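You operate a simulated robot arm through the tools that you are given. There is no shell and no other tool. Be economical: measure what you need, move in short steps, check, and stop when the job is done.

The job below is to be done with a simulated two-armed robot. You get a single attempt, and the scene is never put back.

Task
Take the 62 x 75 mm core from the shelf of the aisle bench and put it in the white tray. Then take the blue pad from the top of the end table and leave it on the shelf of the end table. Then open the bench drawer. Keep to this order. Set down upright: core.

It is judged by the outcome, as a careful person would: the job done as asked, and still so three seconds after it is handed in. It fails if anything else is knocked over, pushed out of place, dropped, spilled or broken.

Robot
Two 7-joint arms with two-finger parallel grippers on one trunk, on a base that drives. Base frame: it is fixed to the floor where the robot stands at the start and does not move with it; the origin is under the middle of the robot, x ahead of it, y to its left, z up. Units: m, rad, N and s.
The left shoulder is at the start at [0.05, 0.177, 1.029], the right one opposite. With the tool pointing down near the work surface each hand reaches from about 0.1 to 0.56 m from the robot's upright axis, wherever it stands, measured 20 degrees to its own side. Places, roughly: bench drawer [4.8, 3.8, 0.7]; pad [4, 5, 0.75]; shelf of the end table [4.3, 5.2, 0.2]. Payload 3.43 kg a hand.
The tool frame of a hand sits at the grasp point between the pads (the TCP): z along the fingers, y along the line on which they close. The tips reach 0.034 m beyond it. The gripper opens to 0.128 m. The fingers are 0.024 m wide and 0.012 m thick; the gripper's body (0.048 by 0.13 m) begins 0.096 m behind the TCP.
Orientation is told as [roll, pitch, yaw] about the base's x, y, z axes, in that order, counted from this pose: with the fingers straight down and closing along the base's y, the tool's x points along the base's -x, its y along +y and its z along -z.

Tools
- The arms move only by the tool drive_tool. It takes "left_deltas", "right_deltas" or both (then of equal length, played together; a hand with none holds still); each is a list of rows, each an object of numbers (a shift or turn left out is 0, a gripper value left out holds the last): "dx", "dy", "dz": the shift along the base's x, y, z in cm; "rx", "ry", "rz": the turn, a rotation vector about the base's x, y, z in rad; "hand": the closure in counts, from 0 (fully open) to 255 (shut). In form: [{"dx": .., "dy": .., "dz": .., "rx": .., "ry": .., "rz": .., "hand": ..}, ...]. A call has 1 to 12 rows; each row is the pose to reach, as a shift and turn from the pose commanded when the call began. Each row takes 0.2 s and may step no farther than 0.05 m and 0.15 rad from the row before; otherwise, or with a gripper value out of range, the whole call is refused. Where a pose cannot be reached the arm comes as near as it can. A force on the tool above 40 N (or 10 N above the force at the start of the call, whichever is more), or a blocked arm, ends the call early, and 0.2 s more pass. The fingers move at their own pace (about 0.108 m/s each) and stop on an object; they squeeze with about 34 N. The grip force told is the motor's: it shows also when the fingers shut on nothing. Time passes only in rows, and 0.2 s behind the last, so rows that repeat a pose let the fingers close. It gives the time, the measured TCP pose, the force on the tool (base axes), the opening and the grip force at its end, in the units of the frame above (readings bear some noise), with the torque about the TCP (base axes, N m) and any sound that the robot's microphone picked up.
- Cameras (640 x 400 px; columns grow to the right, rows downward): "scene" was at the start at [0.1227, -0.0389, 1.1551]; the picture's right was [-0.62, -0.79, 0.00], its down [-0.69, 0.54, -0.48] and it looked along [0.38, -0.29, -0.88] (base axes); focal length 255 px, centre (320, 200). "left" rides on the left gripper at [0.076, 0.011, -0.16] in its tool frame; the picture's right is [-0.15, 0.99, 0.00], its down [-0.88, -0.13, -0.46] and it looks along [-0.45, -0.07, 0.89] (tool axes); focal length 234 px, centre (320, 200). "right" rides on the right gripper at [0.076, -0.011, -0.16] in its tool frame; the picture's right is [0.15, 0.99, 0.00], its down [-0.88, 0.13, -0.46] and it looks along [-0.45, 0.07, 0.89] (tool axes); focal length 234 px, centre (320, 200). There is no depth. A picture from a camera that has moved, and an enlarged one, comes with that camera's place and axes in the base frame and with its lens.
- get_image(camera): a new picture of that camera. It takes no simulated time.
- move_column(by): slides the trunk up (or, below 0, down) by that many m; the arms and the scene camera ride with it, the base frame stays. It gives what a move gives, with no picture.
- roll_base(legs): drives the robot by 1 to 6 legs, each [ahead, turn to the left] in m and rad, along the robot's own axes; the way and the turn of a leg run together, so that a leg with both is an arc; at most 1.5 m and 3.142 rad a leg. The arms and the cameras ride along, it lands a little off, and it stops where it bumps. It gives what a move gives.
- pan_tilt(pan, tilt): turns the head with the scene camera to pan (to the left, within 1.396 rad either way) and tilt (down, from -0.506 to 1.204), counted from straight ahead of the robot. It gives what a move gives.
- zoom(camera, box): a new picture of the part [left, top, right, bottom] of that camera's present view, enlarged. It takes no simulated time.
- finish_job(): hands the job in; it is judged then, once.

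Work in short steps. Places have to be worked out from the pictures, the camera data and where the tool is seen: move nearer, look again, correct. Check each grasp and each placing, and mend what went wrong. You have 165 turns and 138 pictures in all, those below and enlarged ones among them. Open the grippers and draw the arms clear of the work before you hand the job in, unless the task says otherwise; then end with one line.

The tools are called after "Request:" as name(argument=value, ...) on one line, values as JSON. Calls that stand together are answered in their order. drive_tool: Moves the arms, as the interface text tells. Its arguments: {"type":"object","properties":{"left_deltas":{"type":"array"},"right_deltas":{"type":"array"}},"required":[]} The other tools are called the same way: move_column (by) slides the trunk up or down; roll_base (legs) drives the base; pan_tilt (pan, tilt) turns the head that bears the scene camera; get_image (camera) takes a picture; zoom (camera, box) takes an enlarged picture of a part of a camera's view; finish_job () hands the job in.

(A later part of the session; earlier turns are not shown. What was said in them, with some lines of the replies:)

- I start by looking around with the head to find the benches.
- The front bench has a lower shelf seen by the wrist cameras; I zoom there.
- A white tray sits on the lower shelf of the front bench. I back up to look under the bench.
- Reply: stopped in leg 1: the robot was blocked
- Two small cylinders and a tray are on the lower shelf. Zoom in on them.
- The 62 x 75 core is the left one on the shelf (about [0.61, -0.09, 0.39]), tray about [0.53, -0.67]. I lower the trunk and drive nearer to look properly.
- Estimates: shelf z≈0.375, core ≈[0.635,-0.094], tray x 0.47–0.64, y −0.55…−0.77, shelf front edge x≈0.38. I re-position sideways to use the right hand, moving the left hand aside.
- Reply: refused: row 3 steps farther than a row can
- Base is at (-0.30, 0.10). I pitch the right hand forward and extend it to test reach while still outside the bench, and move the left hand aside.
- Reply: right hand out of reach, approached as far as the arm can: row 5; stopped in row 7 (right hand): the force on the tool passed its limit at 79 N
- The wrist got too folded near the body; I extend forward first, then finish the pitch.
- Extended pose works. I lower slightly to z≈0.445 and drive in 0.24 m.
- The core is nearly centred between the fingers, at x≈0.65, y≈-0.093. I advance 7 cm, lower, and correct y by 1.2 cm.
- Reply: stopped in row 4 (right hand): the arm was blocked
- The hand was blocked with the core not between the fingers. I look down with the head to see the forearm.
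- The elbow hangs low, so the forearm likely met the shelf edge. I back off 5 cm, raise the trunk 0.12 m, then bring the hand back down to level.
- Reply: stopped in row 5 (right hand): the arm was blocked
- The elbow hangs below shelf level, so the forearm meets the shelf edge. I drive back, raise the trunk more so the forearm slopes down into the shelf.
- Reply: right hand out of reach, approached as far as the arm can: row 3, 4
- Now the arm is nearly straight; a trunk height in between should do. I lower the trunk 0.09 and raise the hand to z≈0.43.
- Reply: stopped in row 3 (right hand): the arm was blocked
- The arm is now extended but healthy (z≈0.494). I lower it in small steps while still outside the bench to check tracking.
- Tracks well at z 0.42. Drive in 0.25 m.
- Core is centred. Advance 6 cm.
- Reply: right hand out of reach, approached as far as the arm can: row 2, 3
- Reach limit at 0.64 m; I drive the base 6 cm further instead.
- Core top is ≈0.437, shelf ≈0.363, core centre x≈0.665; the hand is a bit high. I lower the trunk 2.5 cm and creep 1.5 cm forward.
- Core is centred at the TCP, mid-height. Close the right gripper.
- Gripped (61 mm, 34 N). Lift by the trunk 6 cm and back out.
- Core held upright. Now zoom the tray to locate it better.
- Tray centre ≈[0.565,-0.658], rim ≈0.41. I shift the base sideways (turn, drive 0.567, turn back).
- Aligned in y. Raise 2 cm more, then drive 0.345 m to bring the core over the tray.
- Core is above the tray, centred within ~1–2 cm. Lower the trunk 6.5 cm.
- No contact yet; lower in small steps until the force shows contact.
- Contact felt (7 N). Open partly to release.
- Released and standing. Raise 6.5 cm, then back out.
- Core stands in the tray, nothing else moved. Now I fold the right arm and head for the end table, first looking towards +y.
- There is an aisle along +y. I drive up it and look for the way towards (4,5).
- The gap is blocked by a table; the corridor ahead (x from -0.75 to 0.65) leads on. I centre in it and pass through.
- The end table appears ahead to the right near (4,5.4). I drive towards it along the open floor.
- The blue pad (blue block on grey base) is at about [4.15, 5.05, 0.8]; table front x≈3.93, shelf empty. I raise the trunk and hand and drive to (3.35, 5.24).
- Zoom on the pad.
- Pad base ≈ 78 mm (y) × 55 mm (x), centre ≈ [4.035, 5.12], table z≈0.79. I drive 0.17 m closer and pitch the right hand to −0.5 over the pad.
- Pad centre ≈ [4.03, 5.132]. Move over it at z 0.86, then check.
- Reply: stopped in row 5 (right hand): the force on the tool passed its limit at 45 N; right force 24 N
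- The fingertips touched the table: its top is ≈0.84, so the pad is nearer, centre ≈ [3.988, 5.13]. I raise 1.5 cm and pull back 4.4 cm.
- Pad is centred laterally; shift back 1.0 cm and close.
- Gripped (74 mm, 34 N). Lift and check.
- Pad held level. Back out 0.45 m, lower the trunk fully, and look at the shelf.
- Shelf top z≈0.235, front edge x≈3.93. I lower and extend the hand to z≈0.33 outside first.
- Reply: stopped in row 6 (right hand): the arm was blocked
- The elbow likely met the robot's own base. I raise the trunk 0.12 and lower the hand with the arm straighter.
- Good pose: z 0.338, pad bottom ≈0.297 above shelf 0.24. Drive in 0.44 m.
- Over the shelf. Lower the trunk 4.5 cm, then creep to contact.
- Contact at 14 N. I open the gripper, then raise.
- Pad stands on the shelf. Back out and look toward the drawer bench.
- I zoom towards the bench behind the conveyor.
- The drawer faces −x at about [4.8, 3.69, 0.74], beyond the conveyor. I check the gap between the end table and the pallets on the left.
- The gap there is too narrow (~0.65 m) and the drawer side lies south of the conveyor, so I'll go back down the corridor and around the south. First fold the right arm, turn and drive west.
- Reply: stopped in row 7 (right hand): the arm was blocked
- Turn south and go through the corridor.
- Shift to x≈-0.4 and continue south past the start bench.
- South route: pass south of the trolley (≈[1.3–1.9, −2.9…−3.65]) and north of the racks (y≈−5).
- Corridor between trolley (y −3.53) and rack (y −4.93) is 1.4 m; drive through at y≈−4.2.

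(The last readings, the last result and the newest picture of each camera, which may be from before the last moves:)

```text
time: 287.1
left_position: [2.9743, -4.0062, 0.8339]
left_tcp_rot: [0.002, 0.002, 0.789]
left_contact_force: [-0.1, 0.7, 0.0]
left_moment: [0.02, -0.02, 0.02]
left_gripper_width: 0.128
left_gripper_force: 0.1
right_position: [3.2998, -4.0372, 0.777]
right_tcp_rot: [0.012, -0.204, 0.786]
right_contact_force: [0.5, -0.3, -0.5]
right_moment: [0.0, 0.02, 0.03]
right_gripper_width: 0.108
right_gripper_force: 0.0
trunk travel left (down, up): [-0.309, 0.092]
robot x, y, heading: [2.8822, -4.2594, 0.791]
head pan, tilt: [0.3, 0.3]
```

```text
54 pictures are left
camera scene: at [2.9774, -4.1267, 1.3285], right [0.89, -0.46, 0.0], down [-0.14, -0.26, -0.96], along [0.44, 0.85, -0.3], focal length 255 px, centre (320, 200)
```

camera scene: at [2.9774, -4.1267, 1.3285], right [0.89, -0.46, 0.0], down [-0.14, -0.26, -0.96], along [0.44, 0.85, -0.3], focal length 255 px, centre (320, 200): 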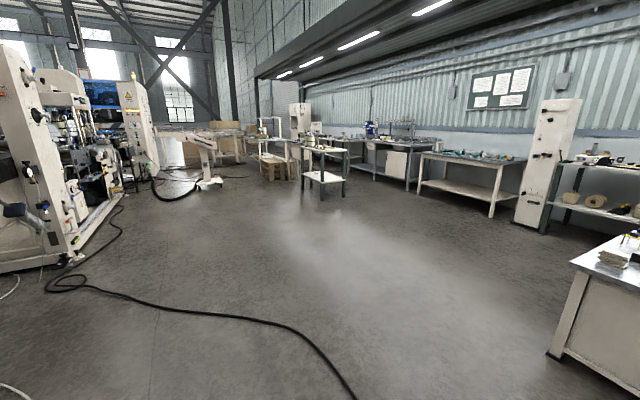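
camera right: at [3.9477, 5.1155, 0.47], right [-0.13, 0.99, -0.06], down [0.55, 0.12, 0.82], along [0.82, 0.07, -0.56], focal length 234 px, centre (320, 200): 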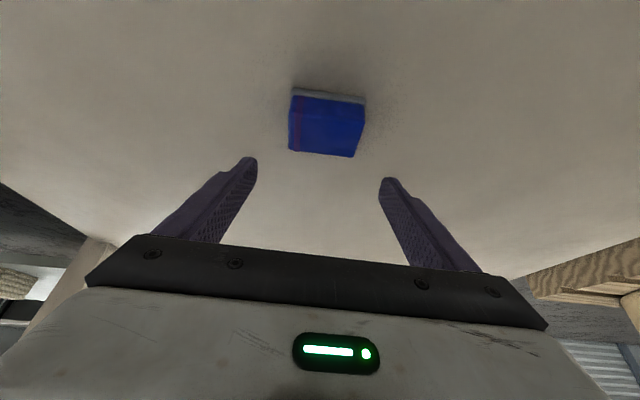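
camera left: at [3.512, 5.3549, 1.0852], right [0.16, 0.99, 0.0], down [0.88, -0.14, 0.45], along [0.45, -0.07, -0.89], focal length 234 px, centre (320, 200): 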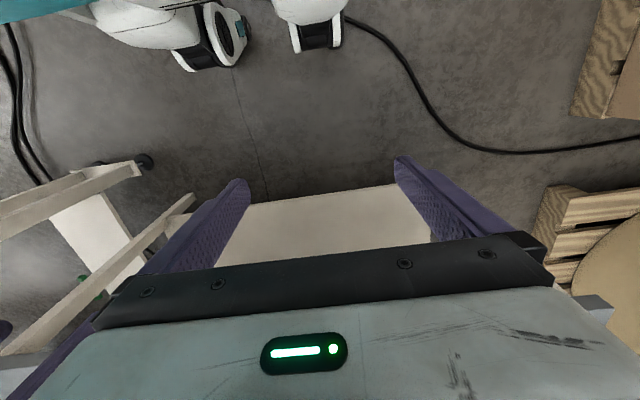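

Open floor to the north. Drive 4.5 m toward (3.9, 0.2).

Request:
roll_base(legs=[[0, 0.56], [1.5, 0], [1.5, 0], [1.4, 0]])

Request:
pan_tilt(pan=-0.1, tilt=0.35)

Request:
get_image(camera="scene")

```text
time: 309.4
left_position: [3.641, 0.2743, 0.8334]
left_tcp_rot: [0.002, 0.002, 1.368]
left_contact_force: [0.6, -0.6, -0.3]
left_moment: [0.0, -0.01, -0.02]
left_gripper_width: 0.1279
left_gripper_force: 0.1
right_position: [3.9284, 0.4255, 0.7765]
right_tcp_rot: [0.013, -0.204, 1.363]
right_contact_force: [-0.2, -0.5, -0.6]
right_moment: [0.02, -0.03, 0.03]
right_gripper_width: 0.1075
right_gripper_force: 0.0
trunk travel left (down, up): [-0.309, 0.092]
robot x, y, heading: [3.7031, 0.0107, 1.369]
head pan, tilt: [0.3, 0.3]
```

```text
time: 310.3
left_position: [3.6409, 0.2747, 0.833]
left_tcp_rot: [0.002, 0.002, 1.368]
left_contact_force: [0.0, -0.3, 0.4]
left_moment: [-0.04, 0.01, 0.0]
left_gripper_width: 0.128
left_gripper_force: 0.0
right_position: [3.9295, 0.4243, 0.778]
right_tcp_rot: [0.013, -0.204, 1.362]
right_contact_force: [0.4, 0.3, 0.8]
right_moment: [-0.01, 0.03, 0.0]
right_gripper_width: 0.108
right_gripper_force: 0.0
trunk travel left (down, up): [-0.309, 0.092]
robot x, y, heading: [3.7049, 0.0148, 1.372]
head pan, tilt: [-0.099, 0.351]
```

```text
53 pictures are left
camera scene: at [3.7463, 0.1707, 1.3238], right [0.96, -0.29, 0.0], down [-0.1, -0.33, -0.94], along [0.28, 0.9, -0.34], focal length 255 px, centre (320, 200)
```

scene: 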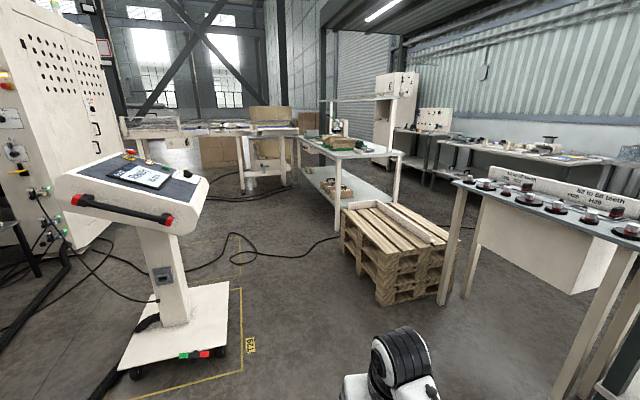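

The way is a 0.9 m gap between the pedestal (x<3.6) and the pallets (x>4.5, low). I pass at x≈4.1.

Request:
roll_base(legs=[[0, -0.221], [0.97, 0], [0, 0.42]])

Request:
pan_tilt(pan=0.0, tilt=0.5)

Request:
get_image(camera="scene")

```text
time: 317.4
left_position: [3.9803, 1.1366, 0.8337]
left_tcp_rot: [0.002, 0.001, 1.571]
left_contact_force: [-0.9, -0.4, 0.0]
left_moment: [0.0, -0.01, 0.01]
left_gripper_width: 0.128
left_gripper_force: 0.3
right_position: [4.2324, 1.3421, 0.7779]
right_tcp_rot: [0.01, -0.203, 1.568]
right_contact_force: [0.4, 0.1, -0.5]
right_moment: [0.02, 0.02, 0.0]
right_gripper_width: 0.1078
right_gripper_force: 0.1
trunk travel left (down, up): [-0.309, 0.092]
robot x, y, heading: [4.0944, 0.8912, 1.576]
head pan, tilt: [-0.099, 0.351]
```

```text
time: 318.1
left_position: [3.9811, 1.1353, 0.8335]
left_tcp_rot: [0.002, 0.002, 1.569]
left_contact_force: [-0.3, -0.5, 0.5]
left_moment: [0.03, 0.03, -0.01]
left_gripper_width: 0.1277
left_gripper_force: 0.0
right_position: [4.2332, 1.3421, 0.7772]
right_tcp_rot: [0.01, -0.204, 1.566]
right_contact_force: [0.3, 0.1, -0.7]
right_moment: [0.02, 0.02, 0.01]
right_gripper_width: 0.108
right_gripper_force: 0.1
trunk travel left (down, up): [-0.309, 0.092]
robot x, y, heading: [4.0962, 0.8959, 1.571]
head pan, tilt: [0.0, 0.499]
```

```text
52 pictures are left
camera scene: at [4.0967, 1.0533, 1.3102], right [1.0, 0.0, 0.0], down [0.0, -0.48, -0.88], along [0.0, 0.88, -0.48], focal length 255 px, centre (320, 200)
```

scene: 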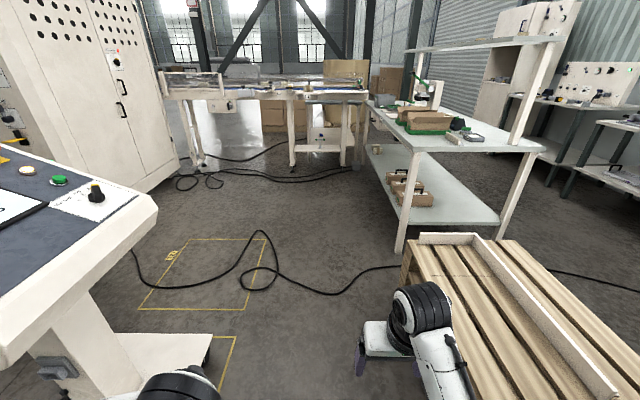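

Clear. Drive on to y≈3.4 and turn to face the bench.

Request:
roll_base(legs=[[1.4, 0], [1.1, 0], [0, -1.571]])

Request:
pan_tilt(pan=0.1, tilt=0.75)

Request:
get_image(camera="scene")

Request:
get_image(camera="left")

```text
time: 334.1
left_position: [4.3445, 3.483, 0.8338]
left_tcp_rot: [-0.001, 0.002, -0.015]
left_contact_force: [-0.2, -0.2, -0.5]
left_moment: [0.03, -0.02, -0.02]
left_gripper_width: 0.1279
left_gripper_force: 0.0
right_position: [4.5469, 3.2268, 0.7771]
right_tcp_rot: [0.009, -0.204, -0.021]
right_contact_force: [-1.2, -0.4, -0.1]
right_moment: [0.04, -0.02, 0.0]
right_gripper_width: 0.1079
right_gripper_force: 0.1
trunk travel left (down, up): [-0.309, 0.092]
robot x, y, heading: [4.094, 3.3699, -0.012]
head pan, tilt: [0.0, 0.499]
```

```text
time: 334.8
left_position: [4.346, 3.4812, 0.8352]
left_tcp_rot: [0.003, 0.002, -0.016]
left_contact_force: [0.5, -0.8, -0.1]
left_moment: [0.02, 0.01, -0.02]
left_gripper_width: 0.128
left_gripper_force: 0.1
right_position: [4.5462, 3.2257, 0.7769]
right_tcp_rot: [0.009, -0.204, -0.019]
right_contact_force: [0.1, -0.1, -0.1]
right_moment: [-0.02, 0.0, 0.01]
right_gripper_width: 0.1077
right_gripper_force: 0.1
trunk travel left (down, up): [-0.309, 0.092]
robot x, y, heading: [4.0969, 3.3679, -0.008]
head pan, tilt: [0.099, 0.75]
```

```text
51 pictures are left
camera scene: at [4.2526, 3.3782, 1.2882], right [0.09, -1.0, 0.0], down [-0.68, -0.06, -0.73], along [0.73, 0.06, -0.68], focal length 255 px, centre (320, 200)
```

scene: 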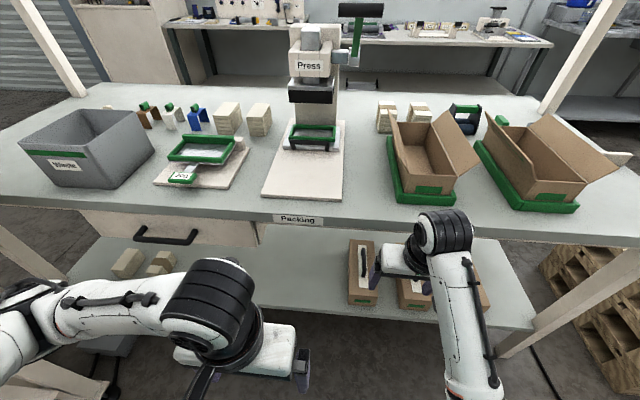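

```text
50 pictures are left
camera left: at [4.2707, 3.4937, 0.9933], right [0.16, 0.99, 0.0], down [0.88, -0.14, 0.45], along [0.45, -0.07, -0.89], focal length 234 px, centre (320, 200)
```

left: 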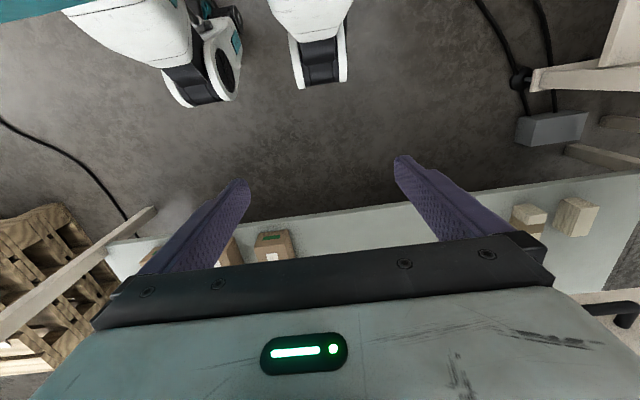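

The drawer with a black bar handle is at ≈[4.65, 3.81, 0.765]. I'll use the left hand; reposition the base to y≈3.6, x≈3.8.

Request:
roll_base(legs=[[0, -0.63], [-0.4, 0], [0, 0.64]])

Request:
move_column(by=-0.08)

Request:
pan_tilt(pan=0.15, tilt=0.5)

Request:
get_image(camera="scene")

Request:
zoom(camera="scene", box=[210, 150, 370, 250])

```text
time: 340.9
left_position: [4.0189, 3.7084, 0.8353]
left_tcp_rot: [-0.024, 0.013, -0.033]
left_contact_force: [0.5, 0.2, 0.4]
left_moment: [-0.02, 0.0, 0.02]
left_gripper_width: 0.128
left_gripper_force: 0.0
right_position: [4.2317, 3.4699, 0.7761]
right_tcp_rot: [0.011, -0.2, -0.006]
right_contact_force: [-0.5, -0.3, 0.6]
right_moment: [-0.04, 0.02, 0.01]
right_gripper_width: 0.1078
right_gripper_force: 0.1
trunk travel left (down, up): [-0.309, 0.092]
robot x, y, heading: [3.7792, 3.6051, -0.008]
head pan, tilt: [0.099, 0.75]
stopped in leg 3: the robot was blocked; the commanded pose is now the measured one
```

```text
time: 342.1
left_position: [4.0182, 3.7102, 0.7549]
left_tcp_rot: [-0.022, 0.01, -0.026]
left_contact_force: [0.4, -0.3, 0.8]
left_moment: [-0.01, -0.01, 0.0]
left_gripper_width: 0.1278
left_gripper_force: 0.0
right_position: [4.2291, 3.471, 0.6974]
right_tcp_rot: [0.011, -0.203, -0.006]
right_contact_force: [-0.7, -0.2, -0.2]
right_moment: [-0.02, 0.02, -0.02]
right_gripper_width: 0.1077
right_gripper_force: 0.0
trunk travel left (down, up): [-0.229, 0.172]
robot x, y, heading: [3.7795, 3.6083, 0.001]
head pan, tilt: [0.099, 0.75]
```

```text
time: 342.8
left_position: [4.0187, 3.7108, 0.7555]
left_tcp_rot: [-0.021, 0.008, -0.029]
left_contact_force: [0.7, 0.1, -0.4]
left_moment: [0.04, 0.01, -0.03]
left_gripper_width: 0.1282
left_gripper_force: 0.0
right_position: [4.2303, 3.4704, 0.6963]
right_tcp_rot: [0.011, -0.202, -0.005]
right_contact_force: [-0.2, -0.7, -0.6]
right_moment: [-0.01, 0.0, 0.01]
right_gripper_width: 0.1079
right_gripper_force: 0.1
trunk travel left (down, up): [-0.229, 0.172]
robot x, y, heading: [3.7823, 3.607, -0.009]
head pan, tilt: [0.15, 0.499]
```

```text
49 pictures are left
camera scene: at [3.9409, 3.6212, 1.2301], right [0.15, -0.99, 0.0], down [-0.47, -0.07, -0.88], along [0.87, 0.13, -0.48], focal length 255 px, centre (320, 200)
```

scene: 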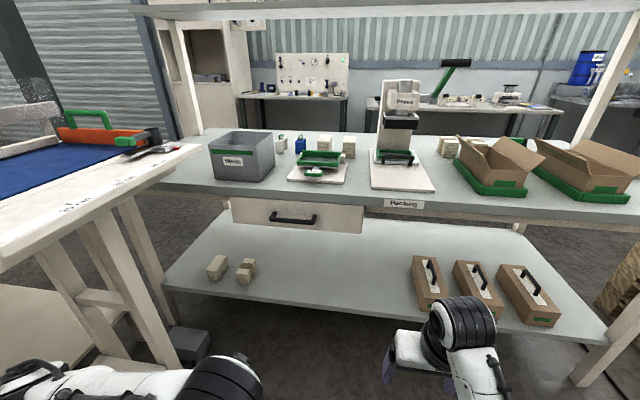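

```text
4.00 times, centred on (290, 200) of scene
camera zoom: at [3.9409, 3.6212, 1.2301], right [0.15, -0.99, 0.0], down [-0.47, -0.07, -0.88], along [0.87, 0.13, -0.48], focal length 1022 px, centre (440, 200)
```

zoom: 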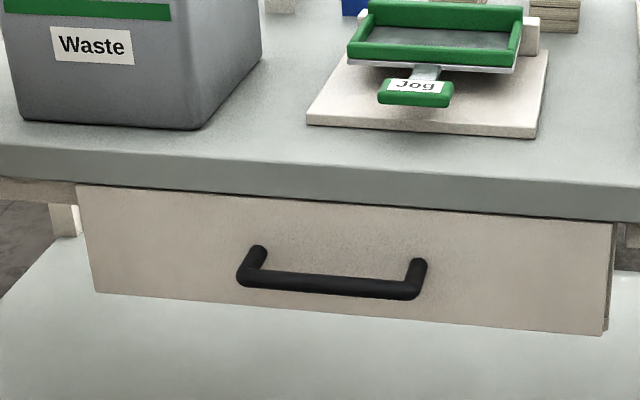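

Handle bar centre ≈[4.62, 3.804, 0.778], 14 cm long along y. The left elbow seems close to a conveyor leg, so I move forward 0.12 m first, then extend the left hand and start rotating it (fingers forward, closing vertically).

Request:
roll_base(legs=[[0.12, 0.0]])

Request:
drive_tool(left_deltas=[{"dx": 4.5, "dy": 0.5}, {"dx": 9, "dy": 1}, {"dx": 13.5, "dy": 1.5}, {"dx": 18, "dy": 2, "rx": -0.075, "ry": -0.075, "rz": 0.075}, {"dx": 20, "dy": 2, "rx": -0.15, "ry": -0.15, "rz": 0.15}, {"dx": 20, "dy": 2, "rx": -0.225, "ry": -0.225, "rz": 0.225}, {"dx": 20, "dy": 2, "rx": -0.3, "ry": -0.3, "rz": 0.3}, {"dx": 20, "dy": 2, "rx": -0.375, "ry": -0.375, "rz": 0.375}, {"dx": 20, "dy": 2, "rx": -0.45, "ry": -0.45, "rz": 0.45}, {"dx": 20, "dy": 2, "rx": -0.525, "ry": -0.525, "rz": 0.525}, {"dx": 20, "dy": 2, "rx": -0.6, "ry": -0.6, "rz": 0.6}])

Request:
get_image(camera="scene")

```text
time: 344.1
left_position: [4.1396, 3.7107, 0.7548]
left_tcp_rot: [-0.021, 0.009, -0.028]
left_contact_force: [-0.3, -0.4, -0.2]
left_moment: [-0.02, 0.0, 0.01]
left_gripper_width: 0.1279
left_gripper_force: 0.0
right_position: [4.3508, 3.4707, 0.6954]
right_tcp_rot: [0.01, -0.203, -0.006]
right_contact_force: [-0.1, -0.6, 0.0]
right_moment: [0.03, 0.03, 0.02]
right_gripper_width: 0.1079
right_gripper_force: 0.1
trunk travel left (down, up): [-0.229, 0.172]
robot x, y, heading: [3.8974, 3.609, -0.007]
head pan, tilt: [0.15, 0.499]
```

```text
time: 346.5
left_position: [4.3391, 3.7298, 0.7563]
left_tcp_rot: [-0.793, -0.354, 0.754]
left_contact_force: [0.1, 0.3, -0.1]
left_moment: [0.0, 0.0, -0.05]
left_gripper_width: 0.1279
left_gripper_force: 0.1
right_position: [4.3494, 3.4699, 0.6966]
right_tcp_rot: [0.011, -0.202, -0.005]
right_contact_force: [0.1, 0.1, -0.5]
right_moment: [0.01, 0.01, -0.01]
right_gripper_width: 0.108
right_gripper_force: 0.1
trunk travel left (down, up): [-0.229, 0.172]
robot x, y, heading: [3.9001, 3.6022, -0.004]
head pan, tilt: [0.15, 0.499]
```

```text
47 pictures are left
camera scene: at [4.0612, 3.6211, 1.2302], right [0.15, -0.99, 0.0], down [-0.47, -0.07, -0.88], along [0.87, 0.13, -0.48], focal length 255 px, centre (320, 200)
```

scene: 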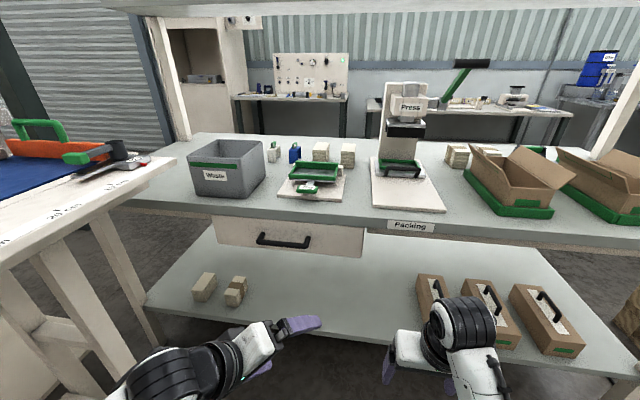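

Rotation works; finish the remaining turn, raising slightly to z≈0.775.

Request:
drive_tool(left_deltas=[{"rx": -0.075, "ry": -0.075, "rz": 0.075, "dy": 1}, {"rx": -0.15, "ry": -0.15, "rz": 0.15, "dy": 2}, {"rx": -0.225, "ry": -0.225, "rz": 0.225, "dy": 3}, {"rx": -0.3, "ry": -0.3, "rz": 0.3, "dy": 4, "dz": 1}, {"rx": -0.375, "ry": -0.375, "rz": 0.375, "dy": 5, "dz": 2}, {"rx": -0.45, "ry": -0.45, "rz": 0.45, "dy": 6, "dz": 2}, {"rx": -0.525, "ry": -0.525, "rz": 0.525, "dy": 7, "dz": 2.2}, {"rx": -0.609, "ry": -0.609, "rz": 0.609, "dy": 7.4, "dz": 2.2, "hand": 140}, {"rx": -0.609, "ry": -0.609, "rz": 0.609, "dy": 7.4, "dz": 2.2, "hand": 140}])

Request:
get_image(camera="scene")

Request:
get_image(camera="left")

```text
time: 348.5
left_position: [4.3389, 3.8082, 0.7769]
left_tcp_rot: [-1.591, -0.065, 1.544]
left_contact_force: [-0.2, -0.2, 0.3]
left_moment: [-0.01, -0.01, 0.01]
left_gripper_width: 0.0577
left_gripper_force: 0.1
right_position: [4.3497, 3.4702, 0.697]
right_tcp_rot: [0.009, -0.203, -0.005]
right_contact_force: [0.2, 0.1, 0.3]
right_moment: [-0.02, 0.01, -0.01]
right_gripper_width: 0.1077
right_gripper_force: 0.1
trunk travel left (down, up): [-0.229, 0.172]
robot x, y, heading: [3.8997, 3.6073, 0.002]
head pan, tilt: [0.15, 0.499]
```

```text
46 pictures are left
camera scene: at [4.0612, 3.621, 1.2301], right [0.15, -0.99, 0.0], down [-0.47, -0.07, -0.88], along [0.87, 0.13, -0.48], focal length 255 px, centre (320, 200)
```

scene: 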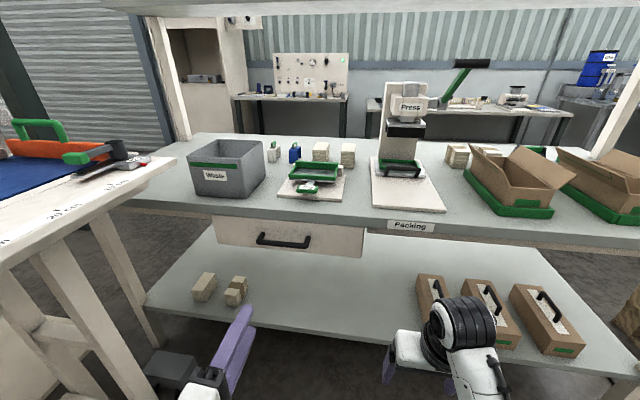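

```text
45 pictures are left
camera left: at [4.1789, 3.7381, 0.7568], right [0.03, 0.21, -0.98], down [-0.44, 0.88, 0.18], along [0.9, 0.42, 0.12], focal length 234 px, centre (320, 200)
```

left: 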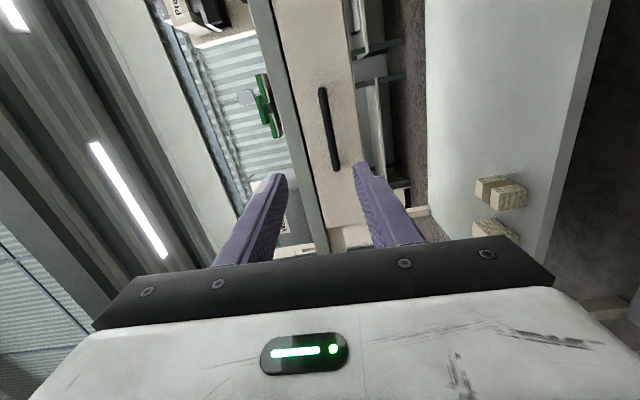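

Fingers point forward, closing vertically. Handle at y 3.74–3.89, z≈0.769. I open a bit more, drive base 0.15 m, then look again.

Request:
roll_base(legs=[[0.15, 0]])

Request:
drive_tool(left_deltas=[{"dz": -0.5, "hand": 112}, {"dz": -0.5, "dx": 2, "hand": 112}, {"dz": -0.5, "dx": 4, "hand": 112}])

Request:
get_image(camera="left")

Request:
zoom(camera="scene", box=[180, 200, 340, 300])

```text
time: 349.9
left_position: [4.4868, 3.8091, 0.7764]
left_tcp_rot: [-1.592, -0.063, 1.547]
left_contact_force: [-0.1, 0.3, 1.0]
left_moment: [-0.01, 0.02, -0.01]
left_gripper_width: 0.0575
left_gripper_force: 0.0
right_position: [4.4989, 3.4715, 0.6972]
right_tcp_rot: [0.01, -0.203, -0.004]
right_contact_force: [0.1, 0.7, -0.3]
right_moment: [-0.02, 0.03, 0.02]
right_gripper_width: 0.1079
right_gripper_force: 0.2
trunk travel left (down, up): [-0.229, 0.172]
robot x, y, heading: [4.0455, 3.6058, -0.003]
head pan, tilt: [0.15, 0.499]
```

```text
time: 350.6
left_position: [4.5244, 3.8101, 0.7691]
left_tcp_rot: [-1.585, -0.074, 1.541]
left_contact_force: [0.6, 0.0, 1.2]
left_moment: [0.0, 0.0, -0.01]
left_gripper_width: 0.0719
left_gripper_force: 0.1
right_position: [4.4986, 3.4705, 0.6976]
right_tcp_rot: [0.011, -0.203, -0.004]
right_contact_force: [-0.5, 0.9, -0.3]
right_moment: [0.01, 0.02, 0.01]
right_gripper_width: 0.1079
right_gripper_force: 0.1
trunk travel left (down, up): [-0.229, 0.172]
robot x, y, heading: [4.0461, 3.6069, 0.002]
head pan, tilt: [0.15, 0.499]
```

```text
44 pictures are left
camera left: at [4.3644, 3.7407, 0.749], right [0.02, 0.22, -0.98], down [-0.43, 0.88, 0.19], along [0.9, 0.42, 0.11], focal length 234 px, centre (320, 200)
```

left: 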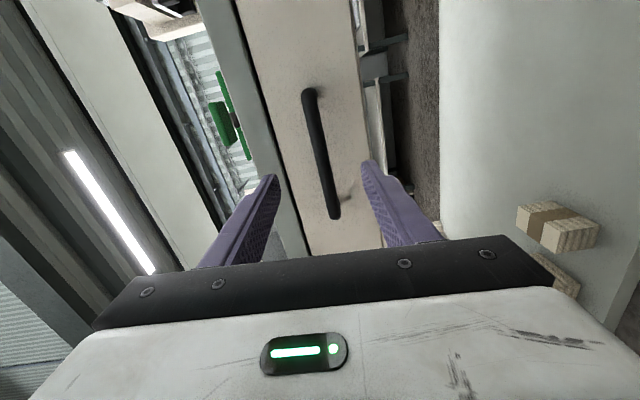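

```text
4.00 times, centred on (260, 250) of scene
camera zoom: at [4.2093, 3.6211, 1.2301], right [0.15, -0.99, 0.0], down [-0.47, -0.07, -0.88], along [0.87, 0.13, -0.48], focal length 1022 px, centre (560, 0)
```

zoom: 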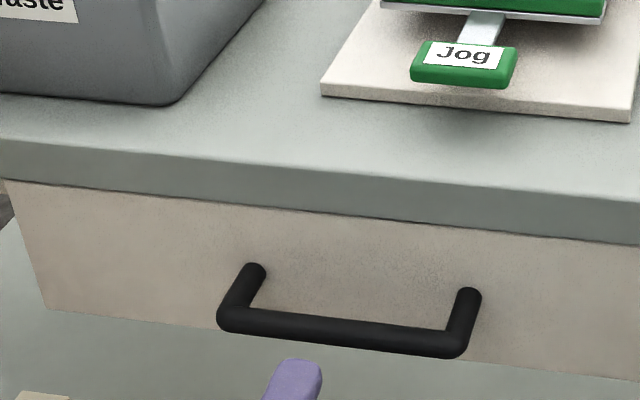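

Handle well centred between the fingers. Advance 8.7 cm and check.

Request:
drive_tool(left_deltas=[{"dx": 3}, {"dx": 6}, {"dx": 8.7}, {"dx": 8.7}])

Request:
get_image(camera="left")

Request:
zoom(camera="scene", box=[180, 200, 340, 300])

```text
time: 351.6
left_position: [4.6061, 3.8172, 0.7591]
left_tcp_rot: [-1.569, -0.112, 1.537]
left_contact_force: [-0.3, 0.9, 0.6]
left_moment: [0.0, 0.0, 0.01]
left_gripper_width: 0.0718
left_gripper_force: 0.0
right_position: [4.4976, 3.471, 0.6963]
right_tcp_rot: [0.01, -0.204, -0.005]
right_contact_force: [-0.1, 0.6, -0.2]
right_moment: [0.0, -0.01, 0.02]
right_gripper_width: 0.1081
right_gripper_force: 0.1
trunk travel left (down, up): [-0.229, 0.172]
robot x, y, heading: [4.0475, 3.6072, -0.002]
head pan, tilt: [0.15, 0.499]
```

```text
42 pictures are left
camera left: at [4.4455, 3.7492, 0.7403], right [0.01, 0.25, -0.97], down [-0.43, 0.88, 0.23], along [0.9, 0.41, 0.11], focal length 234 px, centre (320, 200)
```

left: 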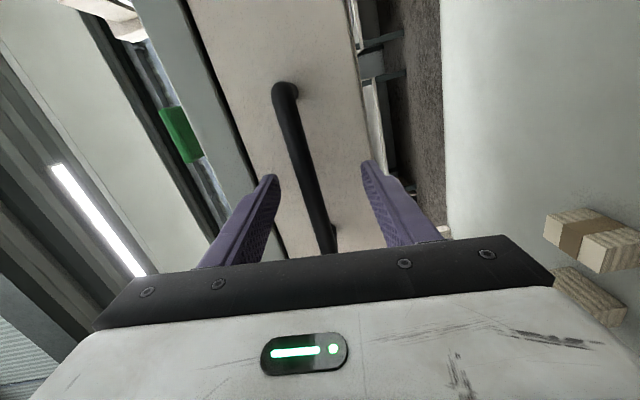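

```text
4.00 times, centred on (260, 250) of scene
camera zoom: at [4.2093, 3.621, 1.2301], right [0.15, -0.99, 0.0], down [-0.47, -0.07, -0.88], along [0.87, 0.13, -0.48], focal length 1022 px, centre (560, 0)
```

zoom: 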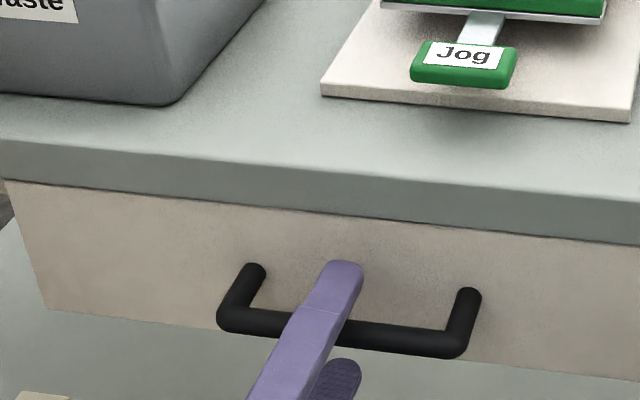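

The bar is between the fingers; hand ~1 cm low, correct and close.

Request:
drive_tool(left_deltas=[{"dz": 0.9}, {"dz": 0.9, "hand": 255}, {"dz": 0.9, "hand": 255}, {"dz": 0.9, "hand": 255}, {"dz": 0.9, "hand": 255}])

Request:
get_image(camera="left")

```text
time: 352.9
left_position: [4.6066, 3.8205, 0.7684]
left_tcp_rot: [-1.569, -0.122, 1.535]
left_contact_force: [-15.1, -1.5, -10.2]
left_moment: [-1.36, 0.18, 0.0]
left_gripper_width: 0.0183
left_gripper_force: 45.2
right_position: [4.4981, 3.4712, 0.6974]
right_tcp_rot: [0.012, -0.204, -0.004]
right_contact_force: [0.8, -1.0, 0.1]
right_moment: [0.0, 0.01, -0.03]
right_gripper_width: 0.108
right_gripper_force: 0.1
trunk travel left (down, up): [-0.229, 0.172]
robot x, y, heading: [4.0484, 3.6072, -0.002]
head pan, tilt: [0.15, 0.499]
```

```text
40 pictures are left
camera left: at [4.4456, 3.7526, 0.7476], right [0.01, 0.27, -0.96], down [-0.42, 0.87, 0.24], along [0.91, 0.41, 0.12], focal length 234 px, centre (320, 200)
```

left: 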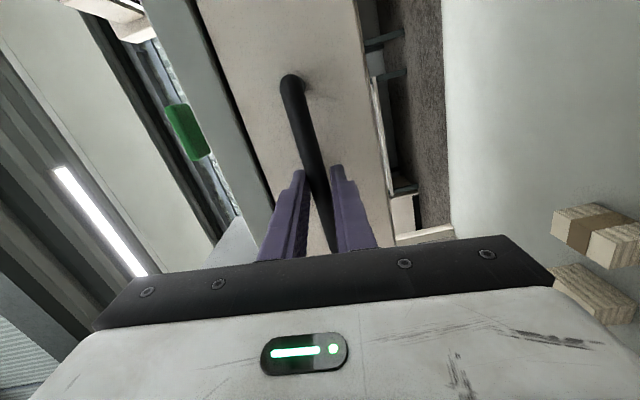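

Bar gripped (18 mm). Pull by reversing the base 0.12 m.

Request:
roll_base(legs=[[-0.12, 0]])

Request:
get_image(camera="scene")

```text
time: 354.1
left_position: [4.4866, 3.8207, 0.7687]
left_tcp_rot: [-1.569, -0.124, 1.536]
left_contact_force: [-1.2, -1.3, -11.1]
left_moment: [-1.15, 0.16, 0.0]
left_gripper_width: 0.0184
left_gripper_force: 44.2
right_position: [4.3783, 3.4713, 0.6957]
right_tcp_rot: [0.01, -0.201, -0.002]
right_contact_force: [0.6, 0.2, -0.2]
right_moment: [0.0, -0.01, 0.02]
right_gripper_width: 0.1077
right_gripper_force: 0.1
trunk travel left (down, up): [-0.229, 0.172]
robot x, y, heading: [3.9303, 3.6028, 0.002]
head pan, tilt: [0.15, 0.499]
```

```text
39 pictures are left
camera scene: at [4.0898, 3.6217, 1.2299], right [0.15, -0.99, 0.0], down [-0.47, -0.07, -0.88], along [0.87, 0.13, -0.48], focal length 255 px, centre (320, 200)
```

scene: 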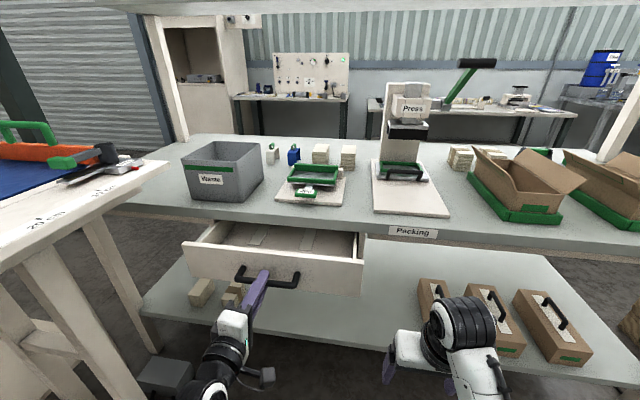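

The drawer is opening (12 cm). Pull another 0.12 m.

Request:
roll_base(legs=[[-0.12, 0]])

Request:
get_image(camera="scene")

```text
time: 355.3
left_position: [4.369, 3.8227, 0.7688]
left_tcp_rot: [-1.569, -0.127, 1.536]
left_contact_force: [-1.0, -0.5, -4.3]
left_moment: [-1.17, 0.02, -0.12]
left_gripper_width: 0.0185
left_gripper_force: 45.1
right_position: [4.2617, 3.4715, 0.6961]
right_tcp_rot: [0.01, -0.202, -0.001]
right_contact_force: [-0.7, 0.5, 0.1]
right_moment: [0.0, 0.0, 0.01]
right_gripper_width: 0.1081
right_gripper_force: 0.1
trunk travel left (down, up): [-0.229, 0.172]
robot x, y, heading: [3.8121, 3.6083, 0.001]
head pan, tilt: [0.15, 0.499]
```

```text
38 pictures are left
camera scene: at [3.9719, 3.6216, 1.2301], right [0.15, -0.99, 0.0], down [-0.47, -0.07, -0.88], along [0.87, 0.13, -0.48], focal length 255 px, centre (320, 200)
```

scene: 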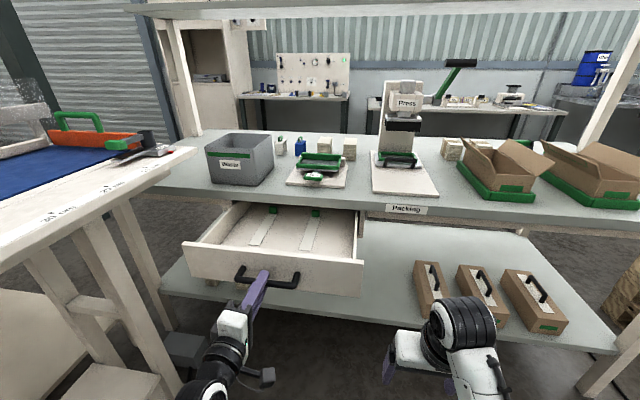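

Open 24 cm; pull a bit more (6 cm) watching for the stop.

Request:
roll_base(legs=[[-0.06, 0]])

Request:
get_image(camera="scene")

```text
time: 356.3
left_position: [4.31, 3.8222, 0.7675]
left_tcp_rot: [-1.569, -0.123, 1.536]
left_contact_force: [-1.5, 2.4, -0.1]
left_moment: [-1.26, 0.01, -0.14]
left_gripper_width: 0.0183
left_gripper_force: 44.9
right_position: [4.2017, 3.4719, 0.6968]
right_tcp_rot: [0.01, -0.2, -0.001]
right_contact_force: [-0.9, 0.6, -0.4]
right_moment: [-0.03, 0.03, -0.01]
right_gripper_width: 0.108
right_gripper_force: 0.2
trunk travel left (down, up): [-0.229, 0.172]
robot x, y, heading: [3.7496, 3.6056, 0.0]
head pan, tilt: [0.15, 0.499]
```

```text
37 pictures are left
camera scene: at [3.9118, 3.6217, 1.2301], right [0.15, -0.99, 0.0], down [-0.47, -0.07, -0.88], along [0.87, 0.13, -0.48], focal length 255 px, centre (320, 200)
```

scene: 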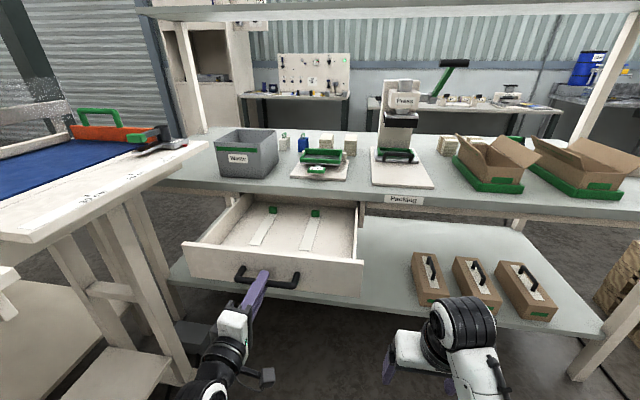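

Open by about 30 cm. Release: open the fingers and retract the hand straight back.

Request:
drive_tool(left_deltas=[{"hand": 130}, {"hand": 115}, {"hand": 115}, {"hand": 115, "dx": -3}, {"hand": 115, "dx": -7}, {"hand": 115, "dx": -11}])

Request:
get_image(camera="scene")

```text
time: 357.7
left_position: [4.1982, 3.8203, 0.7672]
left_tcp_rot: [-1.569, -0.124, 1.535]
left_contact_force: [0.1, -0.2, -1.5]
left_moment: [0.01, 0.03, 0.01]
left_gripper_width: 0.0701
left_gripper_force: 0.1
right_position: [4.2002, 3.4717, 0.6967]
right_tcp_rot: [0.011, -0.201, -0.002]
right_contact_force: [0.4, -0.8, -0.4]
right_moment: [-0.02, 0.0, -0.01]
right_gripper_width: 0.1077
right_gripper_force: 0.0
trunk travel left (down, up): [-0.229, 0.172]
robot x, y, heading: [3.7494, 3.6087, 0.003]
head pan, tilt: [0.15, 0.499]
```

```text
36 pictures are left
camera scene: at [3.9118, 3.6213, 1.2301], right [0.15, -0.99, 0.0], down [-0.47, -0.07, -0.88], along [0.87, 0.13, -0.48], focal length 255 px, centre (320, 200)
```

scene: 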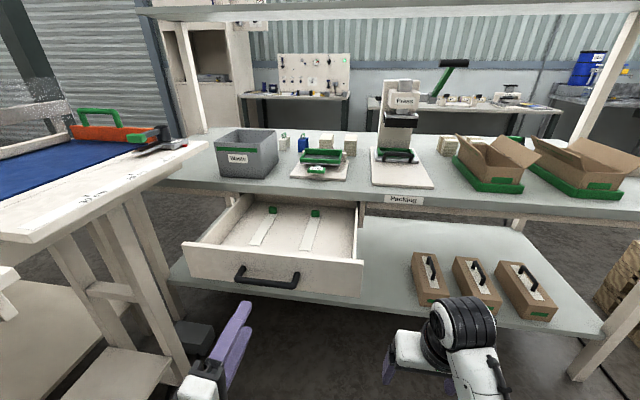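

Drawer stays open. Open both grippers fully and draw the left hand back a bit more.

Request:
drive_tool(left_deltas=[{"dx": -2, "hand": 0}, {"dx": -5, "hand": 0}, {"dx": -5, "hand": 0}, {"dx": -5, "hand": 0}], right_deltas=[{"hand": 0}, {"hand": 0}, {"hand": 0}, {"hand": 0}])

Request:
zoom(camera="scene", box=[160, 120, 480, 320])

```text
time: 358.7
left_position: [4.1493, 3.8226, 0.7673]
left_tcp_rot: [-1.569, -0.126, 1.536]
left_contact_force: [0.5, 0.5, 0.8]
left_moment: [-0.03, 0.0, -0.01]
left_gripper_width: 0.1279
left_gripper_force: 0.0
right_position: [4.2005, 3.4719, 0.6968]
right_tcp_rot: [0.011, -0.203, 0.001]
right_contact_force: [-0.6, 0.9, 0.1]
right_moment: [0.0, 0.01, -0.01]
right_gripper_width: 0.128
right_gripper_force: 0.1
trunk travel left (down, up): [-0.229, 0.172]
robot x, y, heading: [3.7521, 3.6071, 0.003]
head pan, tilt: [0.15, 0.499]
```

```text
2.00 times, centred on (320, 220) of scene
camera zoom: at [3.9119, 3.6213, 1.2301], right [0.15, -0.99, 0.0], down [-0.47, -0.07, -0.88], along [0.87, 0.13, -0.48], focal length 511 px, centre (320, 160)
```

zoom: 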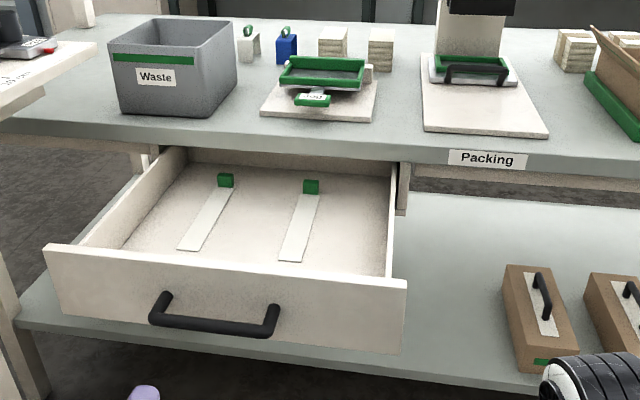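

The core is in the tray, the pad is on the end-table shelf and the drawer is open, so I hand the job in.

Request:
finish_job()

```text
The job is handed in.
```

All three steps are done in the order asked: the 62 x 75 mm core stands upright in the white tray, the blue pad sits on the shelf of the end table, and the bench drawer is open about 30 cm.
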